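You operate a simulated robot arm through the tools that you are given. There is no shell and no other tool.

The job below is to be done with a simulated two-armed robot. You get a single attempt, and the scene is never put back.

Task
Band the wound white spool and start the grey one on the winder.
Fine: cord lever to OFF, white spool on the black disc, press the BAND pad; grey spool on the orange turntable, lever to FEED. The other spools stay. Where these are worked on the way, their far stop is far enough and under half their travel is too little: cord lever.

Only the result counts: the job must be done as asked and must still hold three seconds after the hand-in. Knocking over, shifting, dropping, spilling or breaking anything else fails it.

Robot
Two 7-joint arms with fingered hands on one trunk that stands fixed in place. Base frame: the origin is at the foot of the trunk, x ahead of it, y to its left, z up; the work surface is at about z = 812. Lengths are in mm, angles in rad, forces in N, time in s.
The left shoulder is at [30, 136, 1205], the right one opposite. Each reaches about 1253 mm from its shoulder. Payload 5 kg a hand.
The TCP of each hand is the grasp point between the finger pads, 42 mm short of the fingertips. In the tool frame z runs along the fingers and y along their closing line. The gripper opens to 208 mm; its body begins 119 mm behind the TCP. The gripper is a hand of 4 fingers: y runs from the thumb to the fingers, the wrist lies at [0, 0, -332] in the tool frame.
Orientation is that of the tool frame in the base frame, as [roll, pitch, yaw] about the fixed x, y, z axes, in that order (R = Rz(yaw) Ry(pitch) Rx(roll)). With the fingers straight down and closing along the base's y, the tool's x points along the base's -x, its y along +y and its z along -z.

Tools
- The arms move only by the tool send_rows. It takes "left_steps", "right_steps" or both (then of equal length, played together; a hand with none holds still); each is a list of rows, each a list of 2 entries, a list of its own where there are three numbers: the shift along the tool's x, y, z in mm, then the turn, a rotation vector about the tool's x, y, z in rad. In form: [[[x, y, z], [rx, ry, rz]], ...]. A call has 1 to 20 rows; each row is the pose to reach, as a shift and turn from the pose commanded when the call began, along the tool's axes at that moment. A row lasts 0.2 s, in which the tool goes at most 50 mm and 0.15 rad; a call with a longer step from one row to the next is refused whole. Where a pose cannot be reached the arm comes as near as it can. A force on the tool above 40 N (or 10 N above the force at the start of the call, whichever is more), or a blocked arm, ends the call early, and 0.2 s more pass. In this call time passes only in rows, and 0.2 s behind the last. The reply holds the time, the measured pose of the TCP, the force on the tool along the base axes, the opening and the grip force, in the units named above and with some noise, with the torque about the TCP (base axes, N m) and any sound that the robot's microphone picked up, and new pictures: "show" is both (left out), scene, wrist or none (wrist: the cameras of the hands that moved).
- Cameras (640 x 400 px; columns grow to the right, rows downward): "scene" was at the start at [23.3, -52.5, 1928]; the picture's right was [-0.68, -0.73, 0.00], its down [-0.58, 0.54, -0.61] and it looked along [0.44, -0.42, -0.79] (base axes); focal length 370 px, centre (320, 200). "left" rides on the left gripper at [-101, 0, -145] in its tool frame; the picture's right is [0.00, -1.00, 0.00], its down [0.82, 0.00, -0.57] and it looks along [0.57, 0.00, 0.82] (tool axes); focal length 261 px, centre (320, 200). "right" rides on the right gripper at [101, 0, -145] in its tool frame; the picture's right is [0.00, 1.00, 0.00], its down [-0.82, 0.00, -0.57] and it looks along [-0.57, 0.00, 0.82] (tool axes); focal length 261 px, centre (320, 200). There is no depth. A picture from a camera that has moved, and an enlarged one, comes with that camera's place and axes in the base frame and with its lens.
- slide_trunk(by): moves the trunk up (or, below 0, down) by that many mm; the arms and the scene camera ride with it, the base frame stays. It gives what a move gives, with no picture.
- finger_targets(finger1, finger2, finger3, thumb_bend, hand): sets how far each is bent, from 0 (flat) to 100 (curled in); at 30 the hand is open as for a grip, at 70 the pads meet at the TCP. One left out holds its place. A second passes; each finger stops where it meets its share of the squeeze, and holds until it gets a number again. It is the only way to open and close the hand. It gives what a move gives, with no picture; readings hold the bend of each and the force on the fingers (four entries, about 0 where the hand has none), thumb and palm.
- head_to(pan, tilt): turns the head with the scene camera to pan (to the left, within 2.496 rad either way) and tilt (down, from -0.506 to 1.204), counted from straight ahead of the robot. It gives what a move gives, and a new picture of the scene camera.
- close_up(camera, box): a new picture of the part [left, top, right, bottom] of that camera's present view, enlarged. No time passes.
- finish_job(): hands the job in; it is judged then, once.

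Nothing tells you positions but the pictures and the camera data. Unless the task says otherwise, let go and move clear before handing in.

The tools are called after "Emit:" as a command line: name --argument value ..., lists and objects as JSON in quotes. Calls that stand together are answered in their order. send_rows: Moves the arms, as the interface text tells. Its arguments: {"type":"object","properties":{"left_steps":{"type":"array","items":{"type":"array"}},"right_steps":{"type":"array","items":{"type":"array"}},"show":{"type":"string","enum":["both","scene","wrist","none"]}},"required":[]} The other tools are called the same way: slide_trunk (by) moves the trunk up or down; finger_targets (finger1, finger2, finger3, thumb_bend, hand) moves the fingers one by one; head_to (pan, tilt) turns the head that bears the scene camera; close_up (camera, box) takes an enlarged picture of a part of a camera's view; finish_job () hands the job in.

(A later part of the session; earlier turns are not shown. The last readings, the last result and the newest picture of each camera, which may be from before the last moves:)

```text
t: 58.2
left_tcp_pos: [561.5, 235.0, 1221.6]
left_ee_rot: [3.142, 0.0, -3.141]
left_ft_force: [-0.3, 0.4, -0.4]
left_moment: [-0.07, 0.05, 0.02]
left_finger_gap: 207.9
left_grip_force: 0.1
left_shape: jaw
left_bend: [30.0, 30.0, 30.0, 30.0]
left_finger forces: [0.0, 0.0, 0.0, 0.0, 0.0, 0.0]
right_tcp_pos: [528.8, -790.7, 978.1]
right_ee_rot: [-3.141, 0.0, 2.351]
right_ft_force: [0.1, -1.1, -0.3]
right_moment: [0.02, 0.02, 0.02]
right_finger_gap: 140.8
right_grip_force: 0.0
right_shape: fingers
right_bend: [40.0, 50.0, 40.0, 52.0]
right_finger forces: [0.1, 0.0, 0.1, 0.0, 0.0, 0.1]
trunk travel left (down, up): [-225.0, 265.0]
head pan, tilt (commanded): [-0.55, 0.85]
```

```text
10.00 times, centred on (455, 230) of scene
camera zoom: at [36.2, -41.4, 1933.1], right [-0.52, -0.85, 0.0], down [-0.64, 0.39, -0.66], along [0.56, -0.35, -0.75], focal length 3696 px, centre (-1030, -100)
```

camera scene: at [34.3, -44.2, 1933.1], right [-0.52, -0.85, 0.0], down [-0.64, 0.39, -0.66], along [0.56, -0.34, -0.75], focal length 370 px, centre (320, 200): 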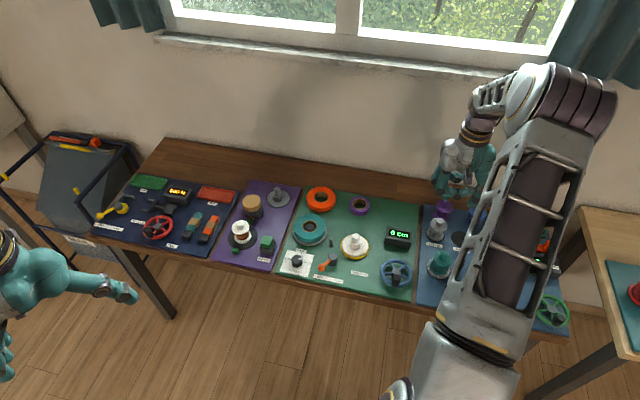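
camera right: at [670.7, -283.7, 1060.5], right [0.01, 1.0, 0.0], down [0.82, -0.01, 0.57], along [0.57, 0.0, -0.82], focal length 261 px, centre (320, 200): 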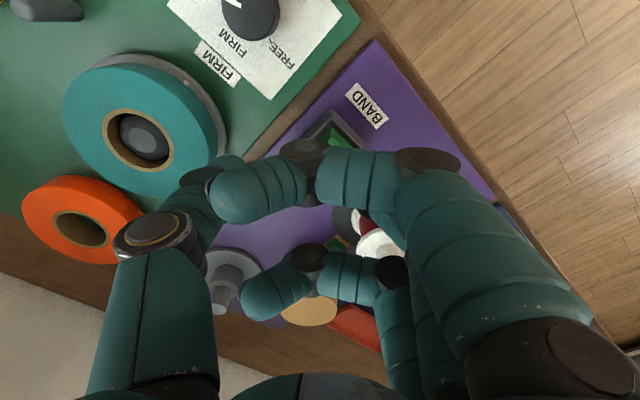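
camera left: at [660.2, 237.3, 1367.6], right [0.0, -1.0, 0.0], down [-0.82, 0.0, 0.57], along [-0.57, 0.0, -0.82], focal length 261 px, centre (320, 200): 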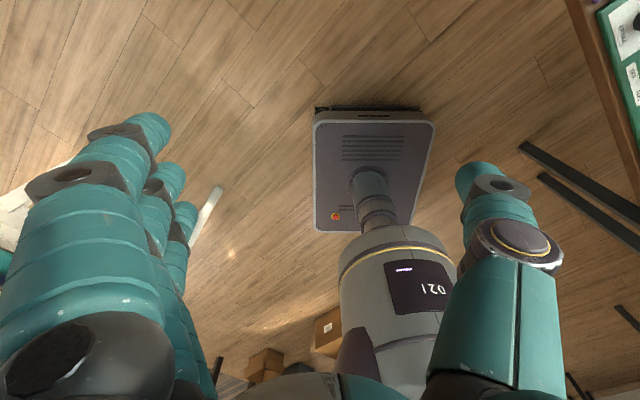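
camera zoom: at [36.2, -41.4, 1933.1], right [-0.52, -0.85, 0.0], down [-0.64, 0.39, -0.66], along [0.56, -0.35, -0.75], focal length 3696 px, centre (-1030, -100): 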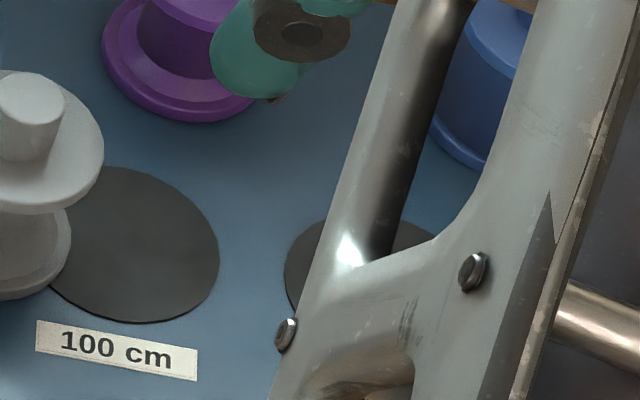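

Refined: the spool is upright, its flange top at about z=879, so the right grip height is TCP ≈ 922–923. Descending there, then closing the thumb to touch.

Emit:
send_rows --right_steps '[[[0, 2, 20], [0, 0, 0]], [[0, 2, 40], [0, 0, 0]], [[0, 2, 50], [0, 0, 0]], [[0, 2, 55], [0, 0, 0]]]' --show "none"

Emit:
finger_targets --hand "right" --finger2 58 --thumb_bend 66

Emit:
close_up --camera "right" --box '[220, 80, 420, 240]'

Emit:
close_up --camera "scene" --box '[390, 170, 490, 270]'

```text
t: 59.2
left_tcp_pos: [560.8, 234.7, 1221.9]
left_ee_rot: [-3.14, 0.001, 3.141]
left_ft_force: [0.4, -0.5, -0.2]
left_moment: [-0.02, 0.02, 0.02]
left_finger_gap: 208.1
left_grip_force: 0.0
left_shape: jaw
left_bend: [30.0, 30.0, 30.0, 30.0]
left_finger forces: [0.0, 0.0, 0.1, 0.0, 0.0, 0.0]
right_tcp_pos: [532.9, -790.2, 924.6]
right_ee_rot: [3.141, 0.001, 2.355]
right_ft_force: [-0.6, 0.4, -0.5]
right_moment: [0.02, 0.03, -0.06]
right_finger_gap: 140.5
right_grip_force: 0.1
right_shape: fingers
right_bend: [40.0, 50.0, 40.0, 52.0]
right_finger forces: [0.1, 0.1, 0.0, 0.0, 0.1, 0.0]
trunk travel left (down, up): [-225.0, 265.0]
head pan, tilt (commanded): [-0.55, 0.85]
```

```text
t: 60.2
left_tcp_pos: [560.8, 234.2, 1222.9]
left_ee_rot: [-3.141, 0.001, -3.141]
left_ft_force: [0.4, -0.2, 0.7]
left_moment: [0.02, -0.01, -0.01]
left_finger_gap: 208.0
left_grip_force: 0.0
left_shape: jaw
left_bend: [30.0, 30.0, 30.0, 30.0]
left_finger forces: [0.1, 0.1, 0.1, 0.0, 0.0, 0.0]
right_tcp_pos: [532.0, -789.4, 923.4]
right_ee_rot: [3.141, 0.002, 2.355]
right_ft_force: [1.3, -0.8, -0.7]
right_moment: [-0.01, 0.04, 0.01]
right_finger_gap: 106.5
right_grip_force: 0.1
right_shape: fingers
right_bend: [40.0, 57.0, 40.0, 66.0]
right_finger forces: [0.0, 0.0, 0.1, 0.0, 0.1, 0.0]
trunk travel left (down, up): [-225.0, 265.0]
head pan, tilt (commanded): [-0.55, 0.85]
```

```text
2.50 times, centred on (320, 160) of right
camera zoom: at [460.9, -718.9, 1068.3], right [0.71, 0.7, 0.0], down [0.58, -0.58, 0.57], along [0.4, -0.41, -0.82], focal length 652 px, centre (320, 300)
```

zoom: 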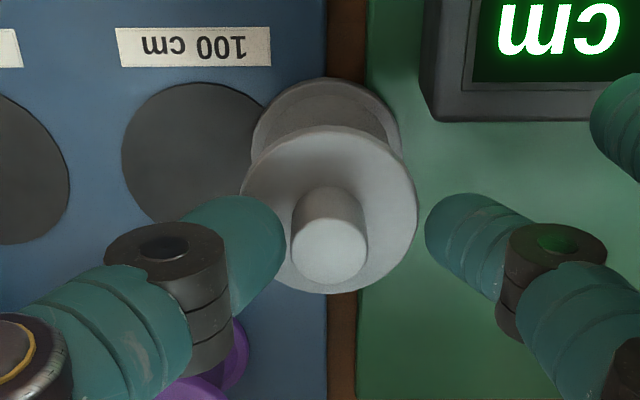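

```text
4.00 times, centred on (440, 220) of scene
camera zoom: at [35.5, -42.2, 1933.1], right [-0.52, -0.85, 0.0], down [-0.64, 0.39, -0.66], along [0.56, -0.34, -0.75], focal length 1478 px, centre (-160, 120)
```

zoom: 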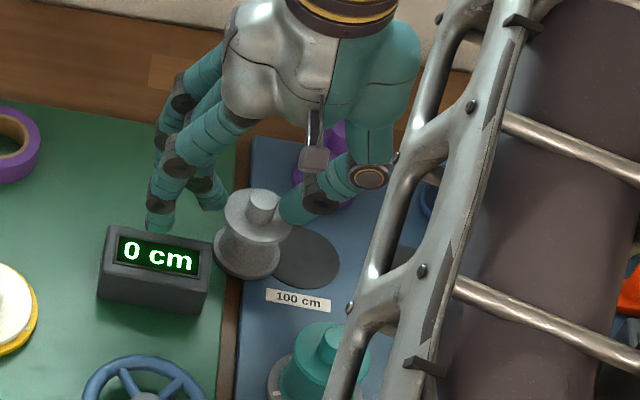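

This now matches the geometry of the successful grip on the white spool. Small 1.5 mm shift, then closing with the same finger settings.

Emit:
send_rows --right_steps '[[[0, 1.5, 0.5], [0, 0, 0]]]' --show "none"

Emit:
finger_targets --hand "right" --finger2 72 --thumb_bend 68

Emit:
close_up --camera "right" --box '[220, 80, 420, 240]'

```text
t: 60.6
left_tcp_pos: [560.9, 233.9, 1222.1]
left_ee_rot: [-3.142, 0.001, -3.141]
left_ft_force: [-0.6, 0.6, -0.8]
left_moment: [0.0, 0.0, 0.02]
left_finger_gap: 207.9
left_grip_force: 0.0
left_shape: jaw
left_bend: [30.0, 30.0, 30.0, 30.0]
left_finger forces: [0.0, 0.0, 0.0, 0.0, 0.0, 0.0]
right_tcp_pos: [533.3, -788.7, 923.6]
right_ee_rot: [3.141, 0.0, 2.355]
right_ft_force: [-0.1, 0.1, -0.4]
right_moment: [-0.02, -0.01, 0.03]
right_finger_gap: 107.0
right_grip_force: 0.5
right_shape: fingers
right_bend: [40.0, 57.0, 40.0, 66.0]
right_finger forces: [0.1, 0.1, 0.0, 0.0, 0.2, 0.0]
trunk travel left (down, up): [-225.0, 265.0]
head pan, tilt (commanded): [-0.55, 0.85]
```

```text
t: 61.6
left_tcp_pos: [561.5, 233.8, 1221.8]
left_ee_rot: [3.141, 0.0, 3.142]
left_ft_force: [0.0, 0.6, 0.1]
left_moment: [0.0, 0.02, 0.05]
left_finger_gap: 207.9
left_grip_force: 0.1
left_shape: jaw
left_bend: [30.0, 30.0, 30.0, 30.0]
left_finger forces: [0.0, 0.0, 0.1, 0.0, 0.0, 0.0]
right_tcp_pos: [532.1, -789.6, 923.4]
right_ee_rot: [3.141, -0.001, 2.355]
right_ft_force: [0.6, 1.2, 1.6]
right_moment: [-0.02, 0.05, 0.0]
right_finger_gap: 105.4
right_grip_force: 6.6
right_shape: fingers
right_bend: [40.0, 66.0, 40.0, 67.0]
right_finger forces: [0.0, 6.6, 0.0, 0.0, 6.2, 0.0]
trunk travel left (down, up): [-225.0, 265.0]
head pan, tilt (commanded): [-0.55, 0.85]
```

```text
2.50 times, centred on (320, 160) of right
camera zoom: at [462.0, -717.7, 1068.0], right [0.71, 0.7, 0.0], down [0.58, -0.58, 0.57], along [0.4, -0.41, -0.82], focal length 652 px, centre (320, 300)
```

zoom: 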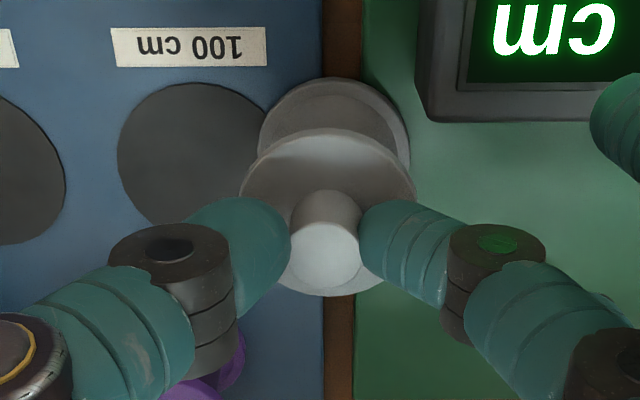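

Emit:
finger_targets --hand "right" --finger2 75 --thumb_bend 70

Emit:
close_up --camera "right" --box '[220, 80, 420, 240]'

```text
t: 62.6
left_tcp_pos: [562.6, 234.1, 1222.4]
left_ee_rot: [3.142, 0.0, -3.141]
left_ft_force: [-0.2, -0.1, 0.2]
left_moment: [-0.03, 0.01, 0.01]
left_finger_gap: 207.6
left_grip_force: 0.0
left_shape: jaw
left_bend: [30.0, 30.0, 30.0, 30.0]
left_finger forces: [0.0, 0.0, 0.0, 0.0, 0.0, 0.0]
right_tcp_pos: [533.2, -789.3, 922.3]
right_ee_rot: [-3.141, 0.0, 2.355]
right_ft_force: [-0.4, -0.2, -0.2]
right_moment: [0.01, -0.03, 0.01]
right_finger_gap: 104.0
right_grip_force: 7.9
right_shape: fingers
right_bend: [40.0, 65.0, 40.0, 68.0]
right_finger forces: [0.0, 7.7, 0.0, 0.0, 7.7, 0.0]
trunk travel left (down, up): [-225.0, 265.0]
head pan, tilt (commanded): [-0.55, 0.85]
```

```text
2.50 times, centred on (320, 160) of right
camera zoom: at [462.1, -717.8, 1067.8], right [0.71, 0.7, 0.0], down [0.58, -0.58, 0.57], along [0.4, -0.41, -0.82], focal length 652 px, centre (320, 300)
```

zoom: 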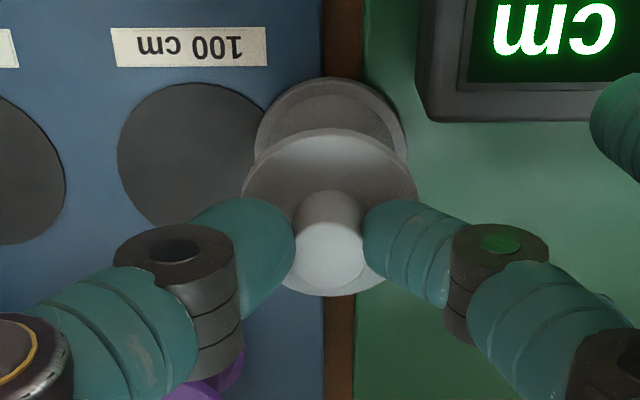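

Upright and symmetrical with 7.7 N. Lifting slowly.

Emit:
send_rows --right_steps '[[[0, 0, -3], [0, 0, 0]], [[0, 0, -7], [0, 0, 0]], [[0, 0, -12], [0, 0, 0]]]' --show "none"

Emit:
close_up --camera "right" --box '[220, 80, 420, 240]'

Emit:
close_up --camera "scene" --box '[390, 170, 490, 270]'

```text
t: 63.4
left_tcp_pos: [560.6, 234.6, 1221.7]
left_ee_rot: [-3.141, 0.001, 3.141]
left_ft_force: [0.2, 0.3, -0.2]
left_moment: [-0.01, -0.04, 0.03]
left_finger_gap: 207.7
left_grip_force: 0.0
left_shape: jaw
left_bend: [30.0, 30.0, 30.0, 30.0]
left_finger forces: [0.1, 0.0, 0.0, 0.0, 0.1, 0.1]
right_tcp_pos: [531.5, -788.4, 934.5]
right_ee_rot: [-3.141, 0.0, 2.354]
right_ft_force: [0.2, -0.5, 0.2]
right_moment: [-0.02, 0.0, 0.02]
right_finger_gap: 104.0
right_grip_force: 8.1
right_shape: fingers
right_bend: [40.0, 65.0, 40.0, 68.0]
right_finger forces: [0.1, 7.7, 0.0, 0.0, 7.7, 0.0]
trunk travel left (down, up): [-225.0, 265.0]
head pan, tilt (commanded): [-0.55, 0.85]
```

```text
2.50 times, centred on (320, 160) of right
camera zoom: at [461.9, -717.3, 1079.9], right [0.71, 0.7, 0.0], down [0.58, -0.58, 0.57], along [0.4, -0.41, -0.82], focal length 652 px, centre (320, 300)
```

zoom: 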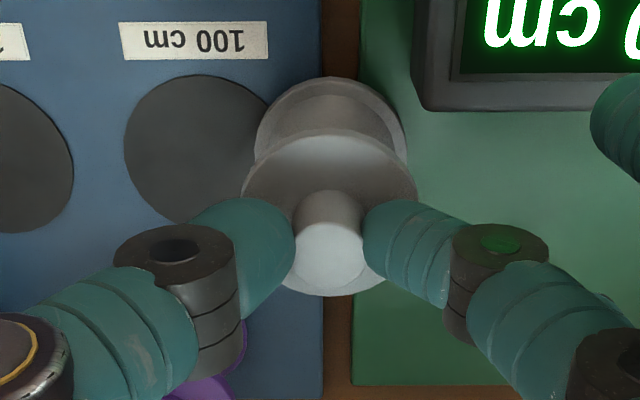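

```text
4.00 times, centred on (440, 220) of scene
camera zoom: at [35.4, -42.0, 1933.1], right [-0.52, -0.85, 0.0], down [-0.64, 0.39, -0.66], along [0.56, -0.34, -0.75], focal length 1478 px, centre (-160, 120)
```

zoom: 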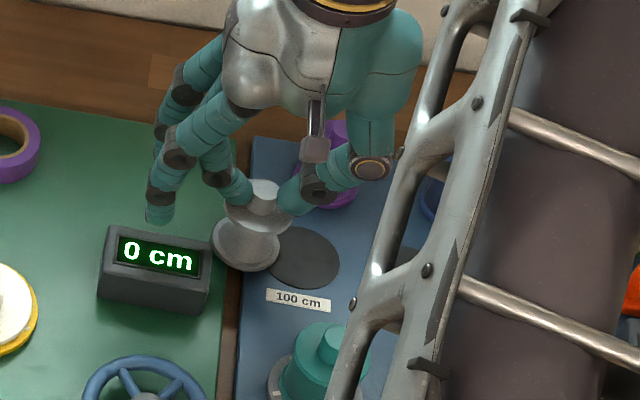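

Held firmly. I'll lift to travel height and go beside the turntable, stopping 60 mm beyond it so its peg is visible for measuring.

Emit:
send_rows --right_steps '[[[0, 0, -10], [0, 0, 0]], [[0, 0, -30], [0, 0, 0]], [[0, 0, -60], [0, 0, 0]], [[0, 0, -90], [0, 0, 0]], [[1, -3, -115], [0, 0, 0]], [[4, -12, -125], [0, 0, 0]], [[10, -28, -125], [0, 0, 0]], [[18, -50, -125], [0, 0, 0]], [[26, -75, -125], [0, 0, 0]], [[35, -100, -125], [0, 0, 0]], [[44, -125, -125], [0, 0, 0]], [[53, -150, -125], [0, 0, 0]], [[62, -175, -125], [0, 0, 0]], [[70, -198, -125], [0, 0, 0]], [[76, -216, -125], [0, 0, 0]], [[80, -226, -125], [0, 0, 0]], [[81, -229, -125], [0, 0, 0]]]'

Emit:
close_up --camera "right" --box '[240, 20, 400, 140]'

Emit:
close_up --camera "right" --box '[220, 80, 420, 240]'

```text
t: 67.0
left_tcp_pos: [562.5, 233.5, 1221.3]
left_ee_rot: [3.141, -0.001, -3.141]
left_ft_force: [0.4, -0.4, -0.3]
left_moment: [-0.01, -0.03, 0.0]
left_finger_gap: 207.9
left_grip_force: 0.1
left_shape: jaw
left_bend: [30.0, 30.0, 30.0, 30.0]
left_finger forces: [0.0, 0.0, 0.0, 0.0, 0.0, 0.0]
right_tcp_pos: [312.4, -893.7, 1062.3]
right_ee_rot: [3.14, -0.002, 2.354]
right_ft_force: [0.3, -0.4, -1.3]
right_moment: [-0.02, 0.01, 0.0]
right_finger_gap: 103.9
right_grip_force: 7.5
right_shape: fingers
right_bend: [40.0, 65.0, 40.0, 68.0]
right_finger forces: [0.0, 7.7, 0.0, 0.1, 7.7, 0.1]
trunk travel left (down, up): [-225.0, 265.0]
head pan, tilt (commanded): [-0.55, 0.85]
camera scene: at [35.5, -42.3, 1933.1], right [-0.52, -0.85, 0.0], down [-0.64, 0.39, -0.66], along [0.56, -0.34, -0.75], focal length 370 px, centre (320, 200)
camera right: at [242.1, -821.9, 1204.7], right [0.71, 0.7, 0.0], down [0.58, -0.58, 0.57], along [0.4, -0.41, -0.82], focal length 261 px, centre (320, 200)
```

scene: 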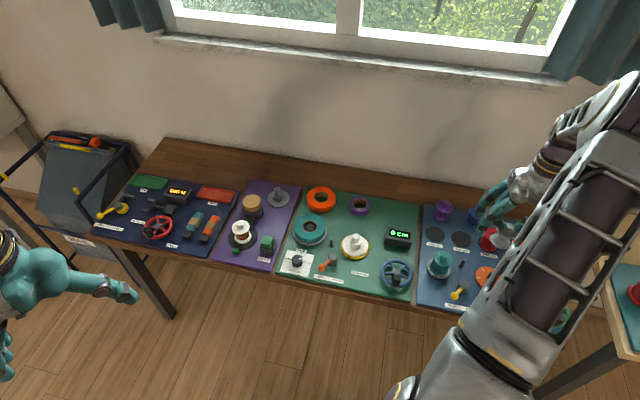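
right: 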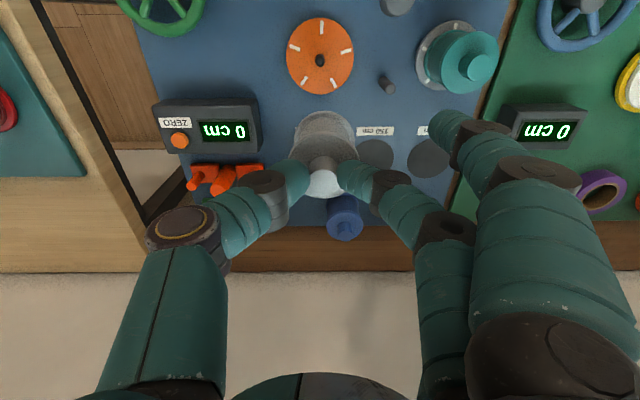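

```text
3.33 times, centred on (320, 80) of right
camera zoom: at [242.1, -821.9, 1204.7], right [0.71, 0.7, 0.0], down [0.58, -0.58, 0.57], along [0.4, -0.41, -0.82], focal length 869 px, centre (320, 600)
```

zoom: 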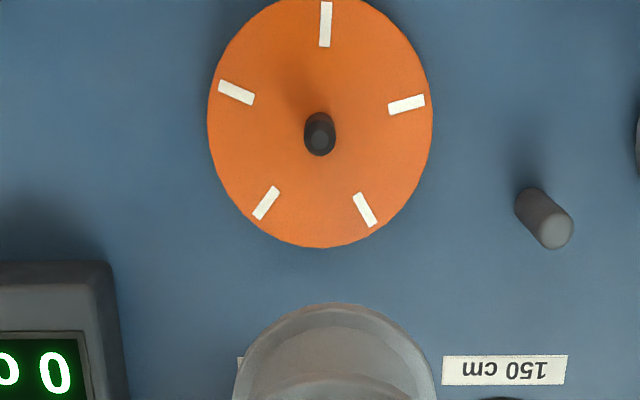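

```text
2.50 times, centred on (320, 160) of right
camera zoom: at [242.1, -821.9, 1204.7], right [0.71, 0.7, 0.0], down [0.58, -0.58, 0.57], along [0.4, -0.41, -0.82], focal length 652 px, centre (320, 300)
```

zoom: 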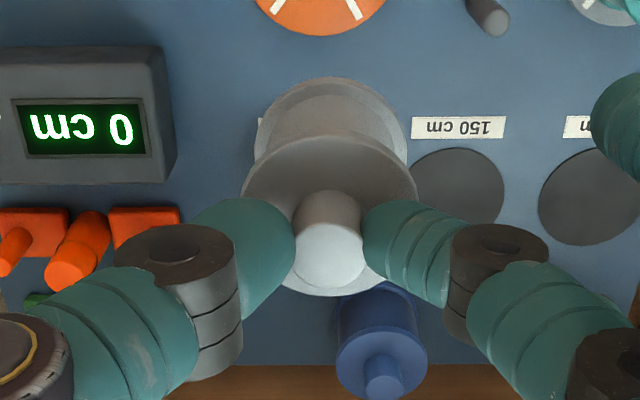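

The peg is clearly visible: turntable centre is 57 mm toward me and level with the TCP sideways, and the spool axis sits about 4 mm off the TCP. I'll move over it and descend partway.

Emit:
send_rows --right_steps '[[[10, -1, 0], [0, 0, 0]], [[25, -2, 0], [0, 0, 0]], [[42, -3, 0], [0, 0, 0]], [[53, -4, 0], [0, 0, 0]], [[56.6, -4.2, 10], [0, 0, 0]], [[56.6, -4.2, 35], [0, 0, 0]], [[56.6, -4.2, 60], [0, 0, 0]], [[56.6, -4.2, 78], [0, 0, 0]], [[56.6, -4.2, 86], [0, 0, 0]]]' --show "none"

Emit:
close_up --camera "right" --box '[240, 60, 400, 180]'

Emit:
close_up --camera "scene" --box '[440, 210, 540, 300]'

```text
t: 69.0
left_tcp_pos: [562.5, 234.5, 1221.9]
left_ee_rot: [-3.141, 0.0, -3.142]
left_ft_force: [0.2, 0.1, 0.0]
left_moment: [-0.01, -0.01, -0.01]
left_finger_gap: 207.7
left_grip_force: 0.0
left_shape: jaw
left_bend: [30.0, 30.0, 30.0, 30.0]
left_finger forces: [0.1, 0.1, 0.0, 0.1, 0.0, 0.0]
right_tcp_pos: [271.1, -856.6, 974.6]
right_ee_rot: [3.141, -0.001, 2.354]
right_ft_force: [0.4, -0.8, 0.4]
right_moment: [-0.02, 0.04, 0.01]
right_finger_gap: 104.3
right_grip_force: 7.4
right_shape: fingers
right_bend: [40.0, 65.0, 40.0, 68.0]
right_finger forces: [0.0, 7.5, 0.0, 0.0, 7.6, 0.1]
trunk travel left (down, up): [-225.0, 265.0]
head pan, tilt (commanded): [-0.55, 0.85]
```

```text
3.33 times, centred on (320, 120) of right
camera zoom: at [200.2, -784.6, 1118.5], right [0.71, 0.7, 0.0], down [0.58, -0.58, 0.57], along [0.4, -0.41, -0.82], focal length 869 px, centre (320, 467)
```

zoom: 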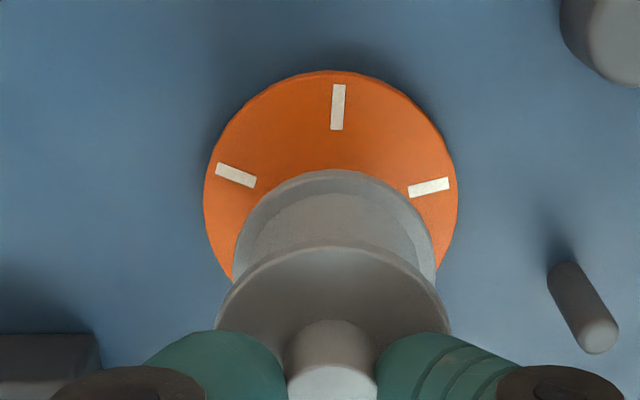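

```text
4.44 times, centred on (490, 255) of scene
camera zoom: at [35.5, -42.3, 1933.1], right [-0.52, -0.85, 0.0], down [-0.64, 0.39, -0.66], along [0.56, -0.34, -0.75], focal length 1642 px, centre (-436, -44)
```

zoom: 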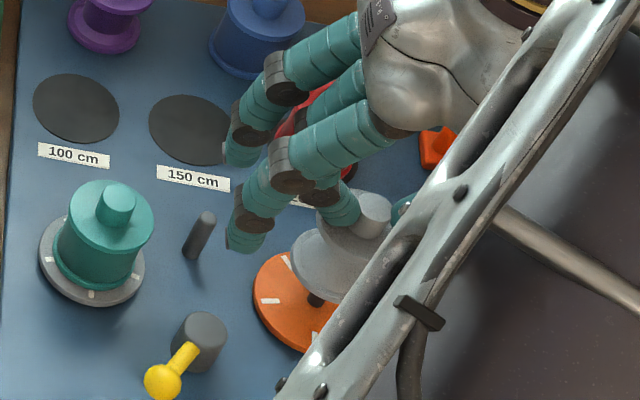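

Emit:
close_up --camera "scene" --box '[490, 250, 530, 290]'

Emit:
close_up --camera "right" --box '[280, 70, 370, 140]'

```text
10.00 times, centred on (510, 270) of scene
camera zoom: at [35.5, -42.3, 1933.1], right [-0.52, -0.85, 0.0], down [-0.64, 0.39, -0.66], along [0.56, -0.34, -0.75], focal length 3696 px, centre (-1580, -500)
```

zoom: 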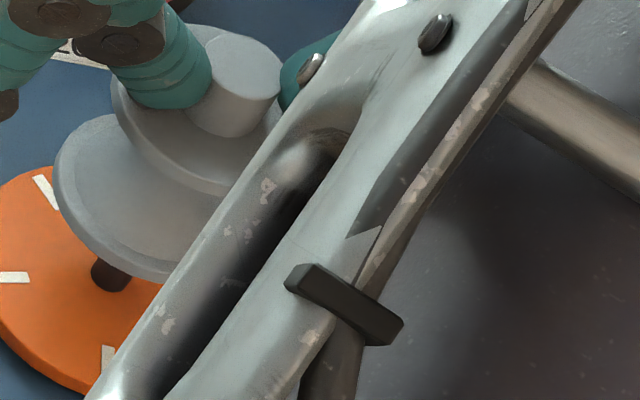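

```text
5.71 times, centred on (325, 105) of right
camera zoom: at [200.2, -784.6, 1118.5], right [0.71, 0.7, 0.0], down [0.58, -0.58, 0.57], along [0.4, -0.41, -0.82], focal length 1489 px, centre (291, 743)
```

zoom: 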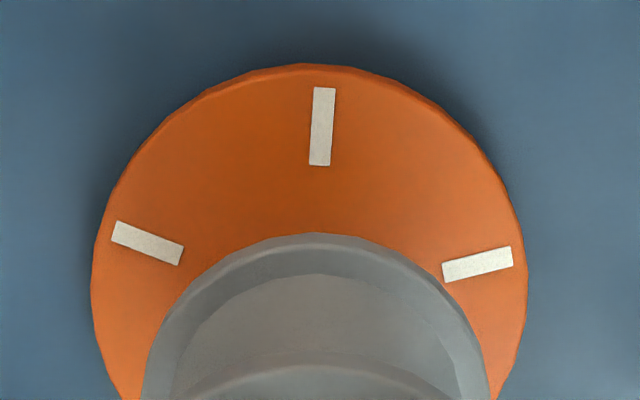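

Comparing the lower flange and disc in the same picture, the spool needs about 4 mm toward me and 1 mm toward the thumb side. Adjusting and lowering 10 mm.

Emit:
send_rows --right_steps '[[[2, -0.6, 3], [0, 0, 0]], [[3.8, -1.2, 6], [0, 0, 0]], [[3.8, -1.2, 10], [0, 0, 0]]]' --show "none"

Emit:
close_up --camera "right" --box '[280, 70, 370, 140]'

Emit:
close_up --camera "scene" --box '[490, 250, 530, 290]'

```text
t: 69.8
left_tcp_pos: [561.2, 234.0, 1222.4]
left_ee_rot: [3.141, -0.001, -3.141]
left_ft_force: [0.2, -0.6, -1.1]
left_moment: [0.0, -0.01, -0.01]
left_finger_gap: 207.6
left_grip_force: 0.1
left_shape: jaw
left_bend: [30.0, 30.0, 30.0, 30.0]
left_finger forces: [0.0, 0.1, 0.0, 0.1, 0.0, 0.0]
right_tcp_pos: [267.1, -854.8, 963.8]
right_ee_rot: [3.141, 0.0, 2.354]
right_ft_force: [-1.0, 0.1, 0.0]
right_moment: [0.0, 0.01, -0.01]
right_finger_gap: 103.8
right_grip_force: 7.4
right_shape: fingers
right_bend: [40.0, 65.0, 40.0, 68.0]
right_finger forces: [0.0, 7.6, 0.0, 0.0, 7.6, 0.1]
trunk travel left (down, up): [-225.0, 265.0]
head pan, tilt (commanded): [-0.55, 0.85]
```

```text
5.71 times, centred on (325, 105) of right
camera zoom: at [196.3, -783.0, 1108.2], right [0.71, 0.7, 0.0], down [0.58, -0.58, 0.57], along [0.4, -0.41, -0.82], focal length 1489 px, centre (291, 743)
```

zoom: 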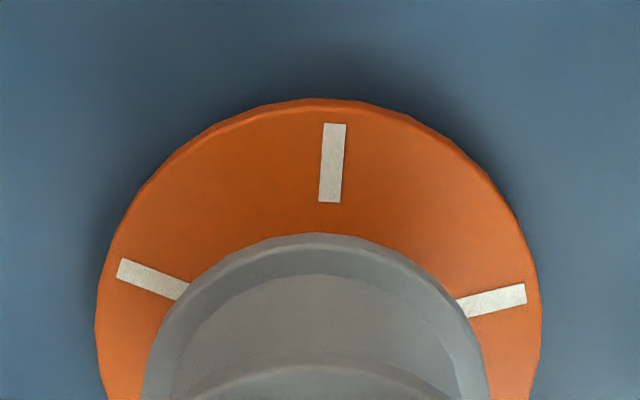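

```text
10.00 times, centred on (510, 270) of scene
camera zoom: at [35.6, -42.5, 1933.1], right [-0.52, -0.85, 0.0], down [-0.64, 0.39, -0.66], along [0.56, -0.34, -0.75], focal length 3696 px, centre (-1580, -500)
```

zoom: 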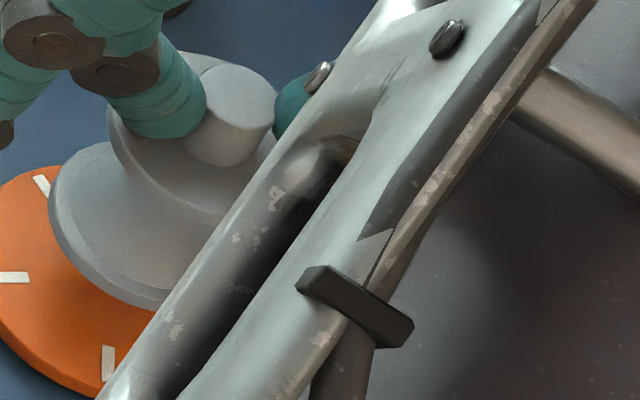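

Aligned within about 1 mm now. Applying a final tiny correction and lowering over the peg in small steps while watching the force.

Emit:
send_rows --right_steps '[[[0.8, 0.6, 2], [0, 0, 0]], [[0.8, 0.6, 5], [0, 0, 0]], [[0.8, 0.6, 8], [0, 0, 0]], [[0.8, 0.6, 11], [0, 0, 0]]]' --show "none"

Emit:
close_up --camera "right" --box '[240, 70, 400, 190]'

Emit:
close_up --camera "scene" --box '[480, 240, 540, 300]'

```text
t: 70.8
left_tcp_pos: [562.3, 233.6, 1221.6]
left_ee_rot: [3.142, 0.001, 3.14]
left_ft_force: [0.5, -0.2, 0.9]
left_moment: [0.0, 0.01, 0.01]
left_finger_gap: 207.8
left_grip_force: 0.1
left_shape: jaw
left_bend: [30.0, 30.0, 30.0, 30.0]
left_finger forces: [0.1, 0.1, 0.1, 0.0, 0.1, 0.0]
right_tcp_pos: [267.0, -853.0, 952.9]
right_ee_rot: [3.14, 0.0, 2.354]
right_ft_force: [0.6, 1.4, -0.9]
right_moment: [-0.02, 0.01, 0.02]
right_finger_gap: 104.0
right_grip_force: 8.2
right_shape: fingers
right_bend: [40.0, 65.0, 40.0, 68.0]
right_finger forces: [0.1, 7.5, 0.1, 0.0, 7.6, 0.0]
trunk travel left (down, up): [-225.0, 265.0]
head pan, tilt (commanded): [-0.55, 0.85]
```

```text
3.33 times, centred on (320, 130) of right
camera zoom: at [196.0, -781.9, 1097.5], right [0.71, 0.7, 0.0], down [0.58, -0.58, 0.57], along [0.4, -0.41, -0.82], focal length 869 px, centre (320, 433)
```

zoom: 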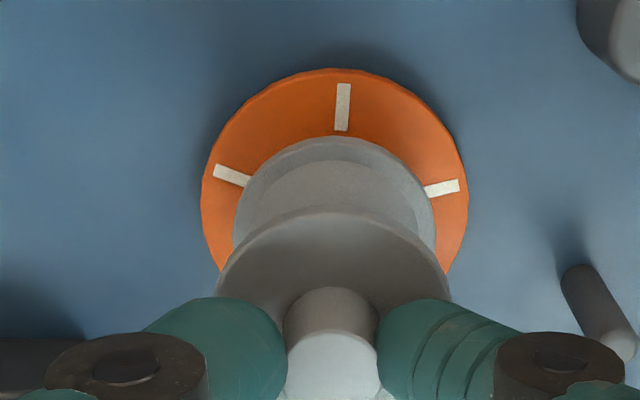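

```text
6.67 times, centred on (510, 270) of scene
camera zoom: at [35.6, -42.5, 1933.1], right [-0.52, -0.85, 0.0], down [-0.64, 0.39, -0.66], along [0.56, -0.34, -0.75], focal length 2464 px, centre (-947, -267)
```

zoom: 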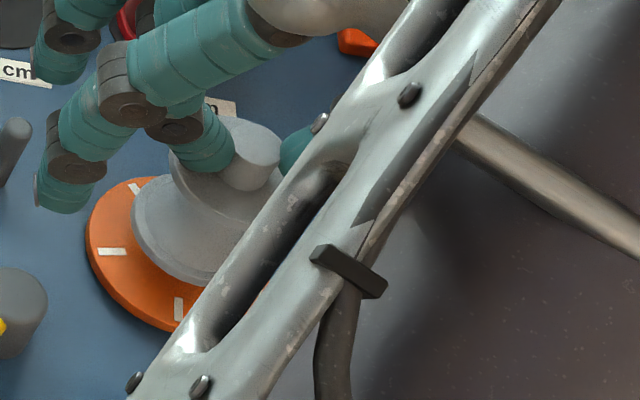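

Emit:
send_rows --right_steps '[[[0, 0, 3], [0, 0, 0]], [[0, 0, 6], [0, 0, 0]], [[0, 0, 9], [0, 0, 0]]]' --show "none"

Emit:
close_up --camera "right" --box '[240, 70, 400, 190]'

```text
t: 71.6
left_tcp_pos: [561.7, 233.9, 1220.6]
left_ee_rot: [3.14, 0.002, 3.141]
left_ft_force: [0.7, 0.2, 0.4]
left_moment: [0.02, -0.02, 0.0]
left_finger_gap: 208.0
left_grip_force: 0.0
left_shape: jaw
left_bend: [30.0, 30.0, 30.0, 30.0]
left_finger forces: [0.0, 0.0, 0.0, 0.0, 0.1, 0.0]
right_tcp_pos: [267.9, -852.6, 944.5]
right_ee_rot: [-3.142, -0.001, 2.356]
right_ft_force: [0.0, 0.1, -0.7]
right_moment: [0.03, -0.01, 0.0]
right_finger_gap: 103.9
right_grip_force: 7.6
right_shape: fingers
right_bend: [40.0, 65.0, 40.0, 68.0]
right_finger forces: [0.0, 7.5, 0.0, 0.0, 7.6, 0.0]
trunk travel left (down, up): [-225.0, 265.0]
head pan, tilt (commanded): [-0.55, 0.85]
```

```text
3.33 times, centred on (320, 130) of right
camera zoom: at [196.1, -781.7, 1088.1], right [0.71, 0.7, 0.0], down [0.58, -0.58, 0.57], along [0.4, -0.41, -0.82], focal length 869 px, centre (320, 433)
```

zoom: 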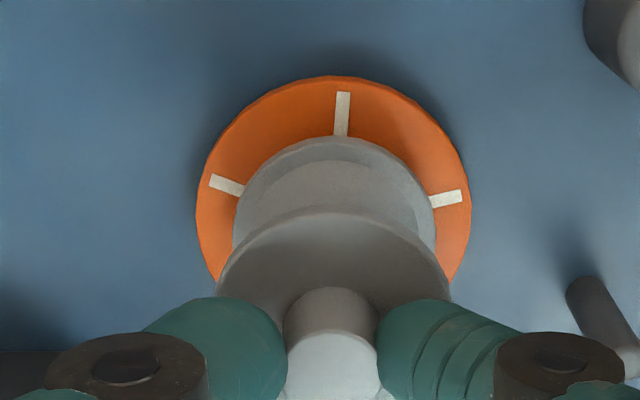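

No resistance, so the bore is over the peg. Lowering the last few millimetres.

Emit:
send_rows --right_steps '[[[0, 0, 2], [0, 0, 0]], [[0, 0, 4], [0, 0, 0]], [[0, 0, 5.5], [0, 0, 0]]]' --show "none"

Emit:
close_up --camera "right" --box '[240, 70, 400, 190]'

```text
t: 72.4
left_tcp_pos: [561.9, 234.7, 1222.4]
left_ee_rot: [-3.141, 0.001, 3.141]
left_ft_force: [0.6, -0.9, 0.4]
left_moment: [-0.03, -0.02, -0.01]
left_finger_gap: 207.8
left_grip_force: 0.1
left_shape: jaw
left_bend: [30.0, 30.0, 30.0, 30.0]
left_finger forces: [0.0, 0.1, 0.0, 0.2, 0.1, 0.0]
right_tcp_pos: [266.8, -853.4, 939.6]
right_ee_rot: [3.141, -0.002, 2.355]
right_ft_force: [-1.0, 0.3, 0.1]
right_moment: [0.0, 0.05, 0.01]
right_finger_gap: 104.2
right_grip_force: 7.6
right_shape: fingers
right_bend: [40.0, 65.0, 40.0, 68.0]
right_finger forces: [0.0, 7.6, 0.0, 0.0, 7.7, 0.0]
trunk travel left (down, up): [-225.0, 265.0]
head pan, tilt (commanded): [-0.55, 0.85]
```

```text
3.33 times, centred on (320, 130) of right
camera zoom: at [196.0, -781.7, 1082.8], right [0.71, 0.7, 0.0], down [0.58, -0.58, 0.57], along [0.4, -0.41, -0.82], focal length 869 px, centre (320, 433)
```

zoom: 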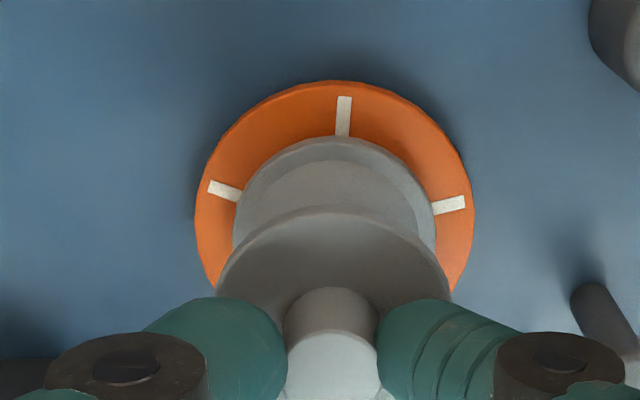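

Emit:
send_rows --right_steps '[[[0, 0, 1.5], [0, 0, 0]], [[0, 0, 3], [0, 0, 0]]]' --show "none"

```text
t: 73.0
left_tcp_pos: [561.4, 234.4, 1221.2]
left_ee_rot: [3.141, -0.002, -3.141]
left_ft_force: [-0.2, -0.5, -0.8]
left_moment: [-0.05, 0.0, 0.0]
left_finger_gap: 208.1
left_grip_force: 0.1
left_shape: jaw
left_bend: [30.0, 30.0, 30.0, 30.0]
left_finger forces: [0.1, 0.0, 0.0, 0.0, 0.1, 0.1]
right_tcp_pos: [266.4, -853.4, 936.3]
right_ee_rot: [-3.142, 0.001, 2.355]
right_ft_force: [-0.5, -0.2, -0.3]
right_moment: [-0.01, -0.01, -0.02]
right_finger_gap: 103.6
right_grip_force: 7.2
right_shape: fingers
right_bend: [40.0, 65.0, 40.0, 69.0]
right_finger forces: [0.0, 7.3, 0.0, 0.0, 7.2, 0.0]
trunk travel left (down, up): [-225.0, 265.0]
head pan, tilt (commanded): [-0.55, 0.85]
```

Emit:
send_rows --right_steps '[[[0, 0, 1], [0, 0, 0]], [[0, 0, 2], [0, 0, 0]]]' --show "none"

Emit:
close_up --camera "right" --box '[240, 70, 400, 190]'

Emit:
close_up --camera "scene" --box '[480, 240, 540, 300]'

```text
t: 73.6
left_tcp_pos: [561.9, 234.6, 1221.2]
left_ee_rot: [3.141, 0.001, 3.141]
left_ft_force: [0.2, 0.7, 0.4]
left_moment: [0.02, 0.0, -0.02]
left_finger_gap: 207.9
left_grip_force: 0.1
left_shape: jaw
left_bend: [30.0, 30.0, 30.0, 30.0]
left_finger forces: [0.0, 0.0, 0.0, 0.0, 0.1, 0.0]
right_tcp_pos: [265.9, -852.8, 934.8]
right_ee_rot: [-3.141, 0.0, 2.354]
right_ft_force: [-1.5, 0.2, 1.4]
right_moment: [-0.05, 0.0, -0.02]
right_finger_gap: 103.3
right_grip_force: 7.9
right_shape: fingers
right_bend: [40.0, 65.0, 40.0, 69.0]
right_finger forces: [0.0, 7.7, 0.1, 0.0, 7.8, 0.0]
trunk travel left (down, up): [-225.0, 265.0]
head pan, tilt (commanded): [-0.55, 0.85]
```

```text
3.33 times, centred on (320, 130) of right
camera zoom: at [195.8, -781.7, 1078.4], right [0.71, 0.7, 0.0], down [0.58, -0.58, 0.57], along [0.4, -0.41, -0.82], focal length 869 px, centre (320, 433)
```

zoom: 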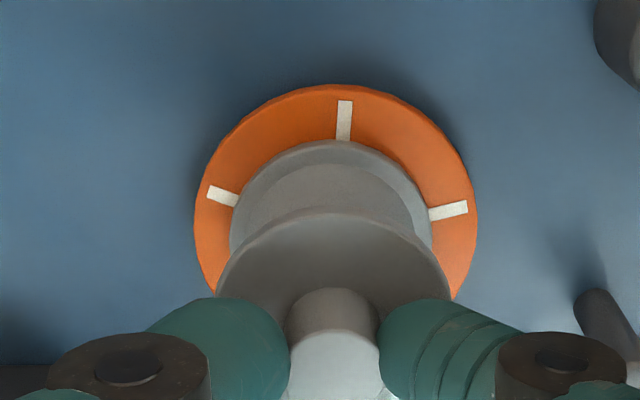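

```text
6.67 times, centred on (510, 270) of scene
camera zoom: at [35.4, -41.9, 1933.1], right [-0.52, -0.85, 0.0], down [-0.64, 0.39, -0.66], along [0.56, -0.34, -0.75], focal length 2464 px, centre (-947, -267)
```

zoom: 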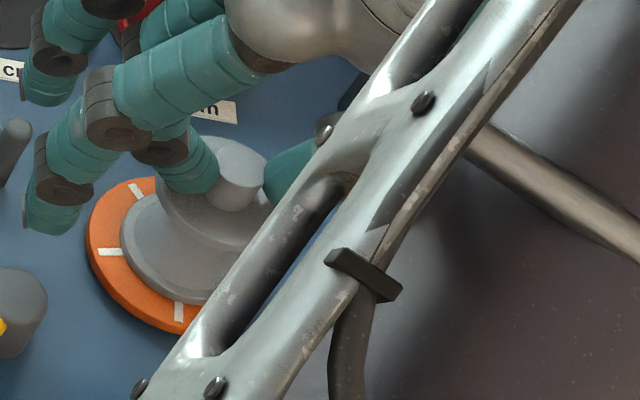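

Slight contact and the flange has started to settle on the disc. Releasing now.

Emit:
finger_targets --hand "right" --finger2 50 --thumb_bend 52

Emit:
close_up --camera "right" --box '[220, 60, 420, 220]'

Emit:
close_up --camera "scene" --box '[480, 240, 540, 300]'

```text
t: 74.6
left_tcp_pos: [561.7, 233.8, 1220.6]
left_ee_rot: [3.141, 0.002, -3.141]
left_ft_force: [-0.1, -0.6, -0.8]
left_moment: [0.01, -0.02, -0.02]
left_finger_gap: 208.0
left_grip_force: 0.1
left_shape: jaw
left_bend: [30.0, 30.0, 30.0, 30.0]
left_finger forces: [0.0, 0.1, 0.0, 0.0, 0.0, 0.1]
right_tcp_pos: [266.5, -853.7, 933.0]
right_ee_rot: [3.141, 0.001, 2.356]
right_ft_force: [-0.8, -0.2, 0.7]
right_moment: [0.0, 0.0, 0.01]
right_finger_gap: 140.6
right_grip_force: 0.1
right_shape: fingers
right_bend: [40.0, 50.0, 40.0, 52.0]
right_finger forces: [0.0, 0.0, 0.0, 0.0, 0.0, 0.1]
trunk travel left (down, up): [-225.0, 265.0]
head pan, tilt (commanded): [-0.55, 0.85]
```

```text
2.50 times, centred on (320, 140) of right
camera zoom: at [195.9, -781.6, 1078.2], right [0.71, 0.7, 0.0], down [0.58, -0.58, 0.57], along [0.4, -0.41, -0.82], focal length 652 px, centre (320, 350)
```

zoom: 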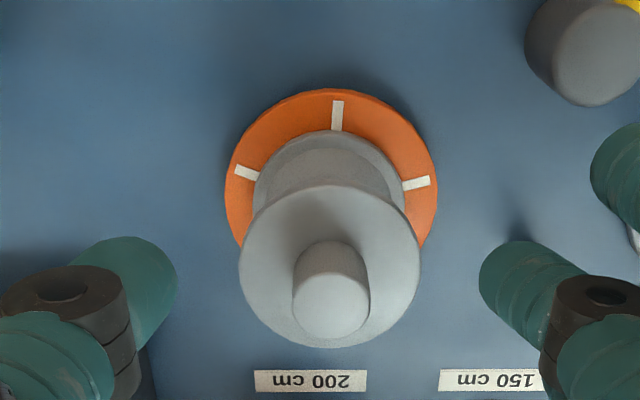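

```text
6.67 times, centred on (510, 270) of scene
camera zoom: at [35.5, -42.1, 1933.1], right [-0.52, -0.85, 0.0], down [-0.64, 0.39, -0.66], along [0.56, -0.34, -0.75], focal length 2464 px, centre (-947, -267)
```

zoom: 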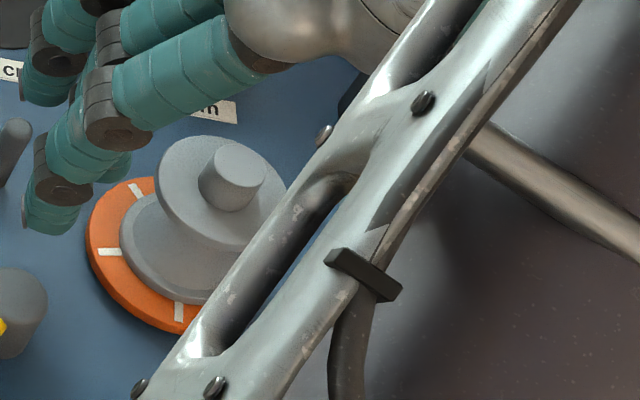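

The grey spool stands on the turntable, concentric with it. Lifting the hand away to check the whole picture.

Emit:
send_rows --right_steps '[[[0, 0, -15], [0, 0, 0]], [[0, 0, -40], [0, 0, 0]], [[0, 0, -75], [0, 0, 0]], [[0, 0, -110], [0, 0, 0]]]'

Emit:
close_up --camera "right" --box '[240, 0, 440, 160]'

Emit:
close_up --camera "scene" --box '[410, 190, 530, 310]'

```text
t: 75.6
left_tcp_pos: [561.0, 234.4, 1222.3]
left_ee_rot: [-3.141, -0.001, 3.141]
left_ft_force: [-0.5, 1.2, 0.4]
left_moment: [-0.1, -0.01, 0.01]
left_finger_gap: 207.9
left_grip_force: 0.0
left_shape: jaw
left_bend: [30.0, 30.0, 30.0, 30.0]
left_finger forces: [0.1, 0.0, 0.1, 0.0, 0.1, 0.0]
right_tcp_pos: [267.5, -852.6, 1044.1]
right_ee_rot: [3.141, 0.0, 2.356]
right_ft_force: [0.1, 2.0, 0.7]
right_moment: [-0.07, -0.03, -0.01]
right_finger_gap: 140.8
right_grip_force: 0.0
right_shape: fingers
right_bend: [40.0, 50.0, 40.0, 52.0]
right_finger forces: [0.0, 0.0, 0.0, 0.1, 0.1, 0.1]
trunk travel left (down, up): [-225.0, 265.0]
head pan, tilt (commanded): [-0.55, 0.85]
camera scene: at [35.1, -40.6, 1933.2], right [-0.52, -0.85, 0.0], down [-0.64, 0.39, -0.66], along [0.56, -0.35, -0.75], focal length 370 px, centre (320, 200)
camera right: at [197.0, -780.7, 1187.9], right [0.71, 0.7, 0.0], down [0.58, -0.58, 0.57], along [0.4, -0.41, -0.82], focal length 261 px, centre (320, 200)
```

scene: 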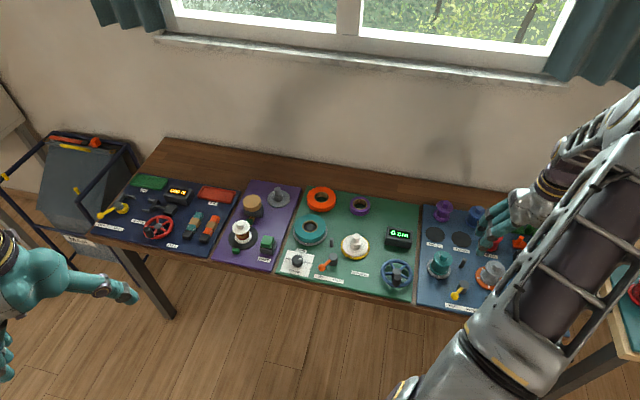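
right: 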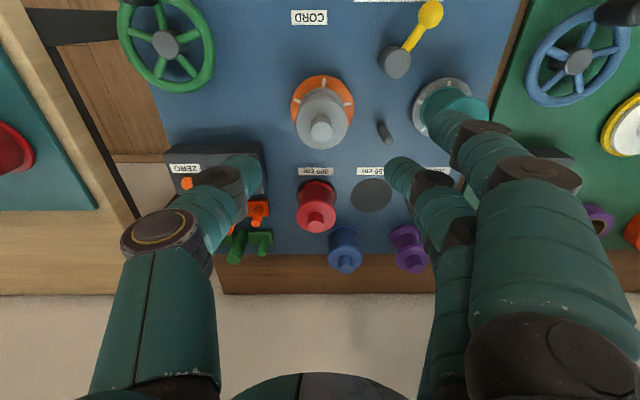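

```text
2.50 times, centred on (340, 80) of right
camera zoom: at [197.0, -780.7, 1187.9], right [0.71, 0.7, 0.0], down [0.58, -0.58, 0.57], along [0.4, -0.41, -0.82], focal length 652 px, centre (270, 500)
```

zoom: 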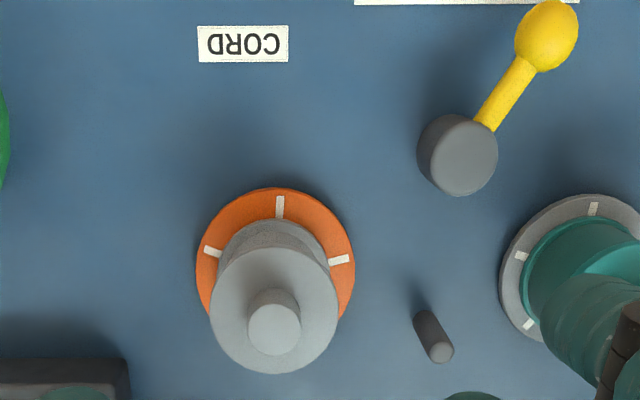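

```text
3.33 times, centred on (470, 250) of scene
camera zoom: at [35.1, -40.6, 1933.2], right [-0.52, -0.85, 0.0], down [-0.64, 0.39, -0.66], along [0.56, -0.35, -0.75], focal length 1232 px, centre (-180, 33)
```

zoom: 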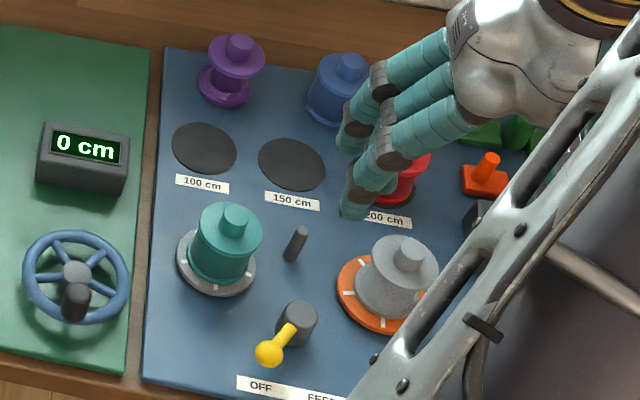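

Grey spool is seated. Now the lever: I'll make the pointing finger again and go to the far (left) side of the yellow ball, to push it back toward FEED.

Emit:
finger_targets --hand "right" --finger1 100 --finger2 70 --finger3 100 --thumb_bend 35

Emit:
send_rows --right_steps '[[[28, 39, 0], [0, 0, 0]], [[56, 78, 0], [0, 0, 0]], [[84, 117, 0], [0, 0, 0]], [[111, 156, 0], [0, 0, 0]], [[111, 156, 40], [0, 0, 0]], [[111, 156, 80], [0, 0, 0]]]'

Emit:
close_up --camera "scene" --box '[410, 190, 530, 310]'

```text
t: 76.6
left_tcp_pos: [562.0, 234.5, 1221.6]
left_ee_rot: [3.141, 0.001, 3.141]
left_ft_force: [0.1, -0.1, 0.4]
left_moment: [-0.02, -0.03, -0.01]
left_finger_gap: 208.1
left_grip_force: 0.1
left_shape: jaw
left_bend: [30.0, 30.0, 30.0, 30.0]
left_finger forces: [0.0, 0.1, 0.1, 0.0, 0.0, 0.1]
right_tcp_pos: [267.6, -854.1, 1042.9]
right_ee_rot: [3.142, 0.0, 2.355]
right_ft_force: [0.2, -0.4, 0.4]
right_moment: [0.01, 0.0, 0.01]
right_finger_gap: 99.1
right_grip_force: 0.0
right_shape: fingers
right_bend: [100.0, 70.0, 100.0, 35.0]
right_finger forces: [0.0, 0.0, 0.0, 0.0, 0.0, 0.0]
trunk travel left (down, up): [-225.0, 265.0]
head pan, tilt (commanded): [-0.55, 0.85]
```

```text
t: 78.0
left_tcp_pos: [561.8, 233.7, 1220.7]
left_ee_rot: [3.141, 0.001, 3.14]
left_ft_force: [0.0, -0.4, -1.0]
left_moment: [-0.02, 0.03, -0.01]
left_finger_gap: 207.8
left_grip_force: 0.0
left_shape: jaw
left_bend: [30.0, 30.0, 30.0, 30.0]
left_finger forces: [0.0, 0.0, 0.1, 0.0, 0.0, 0.1]
right_tcp_pos: [300.7, -664.1, 962.7]
right_ee_rot: [3.14, -0.001, 2.355]
right_ft_force: [0.2, -0.1, 0.8]
right_moment: [0.0, 0.06, -0.01]
right_finger_gap: 99.3
right_grip_force: 0.1
right_shape: fingers
right_bend: [100.0, 70.0, 100.0, 35.0]
right_finger forces: [0.0, 0.0, 0.0, 0.0, 0.0, 0.0]
trunk travel left (down, up): [-225.0, 265.0]
head pan, tilt (commanded): [-0.55, 0.85]
camera scene: at [36.1, -42.0, 1933.0], right [-0.52, -0.85, 0.0], down [-0.64, 0.39, -0.66], along [0.56, -0.34, -0.75], focal length 370 px, centre (320, 200)
camera right: at [229.3, -592.5, 1107.3], right [0.71, 0.7, 0.0], down [0.58, -0.58, 0.57], along [0.4, -0.41, -0.82], focal length 261 px, centre (320, 200)
```

scene: 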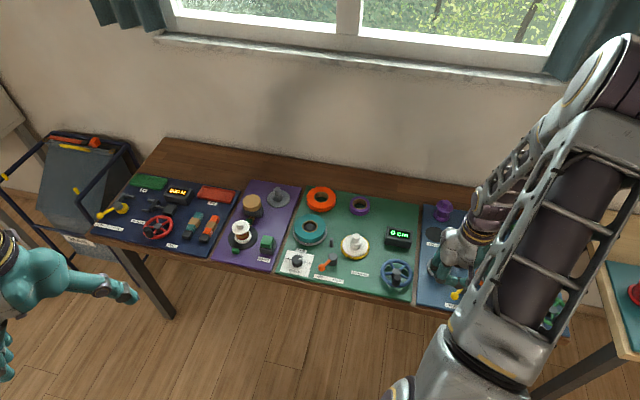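
right: 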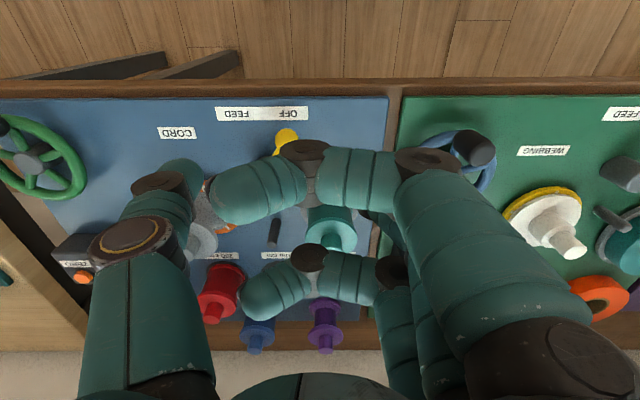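

```text
3.33 times, centred on (470, 250) of scene
camera zoom: at [36.1, -42.0, 1933.0], right [-0.52, -0.85, 0.0], down [-0.64, 0.39, -0.66], along [0.56, -0.34, -0.75], focal length 1232 px, centre (-180, 33)
```

zoom: 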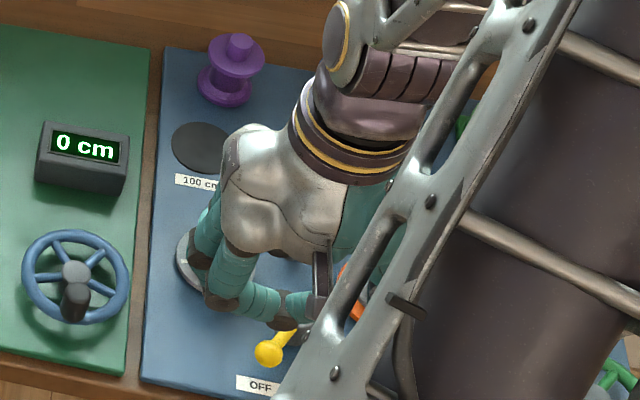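

Emit:
close_up --camera "right" --box '[220, 120, 420, 280]'

```text
2.50 times, centred on (320, 200) of right
camera zoom: at [229.3, -592.5, 1107.3], right [0.71, 0.7, 0.0], down [0.58, -0.58, 0.57], along [0.4, -0.41, -0.82], focal length 652 px, centre (320, 200)
```

zoom: 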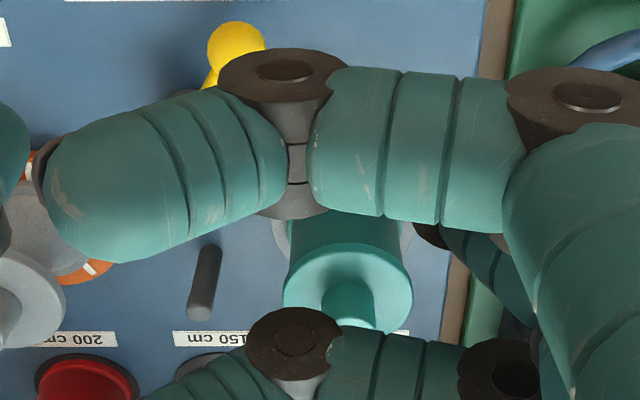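

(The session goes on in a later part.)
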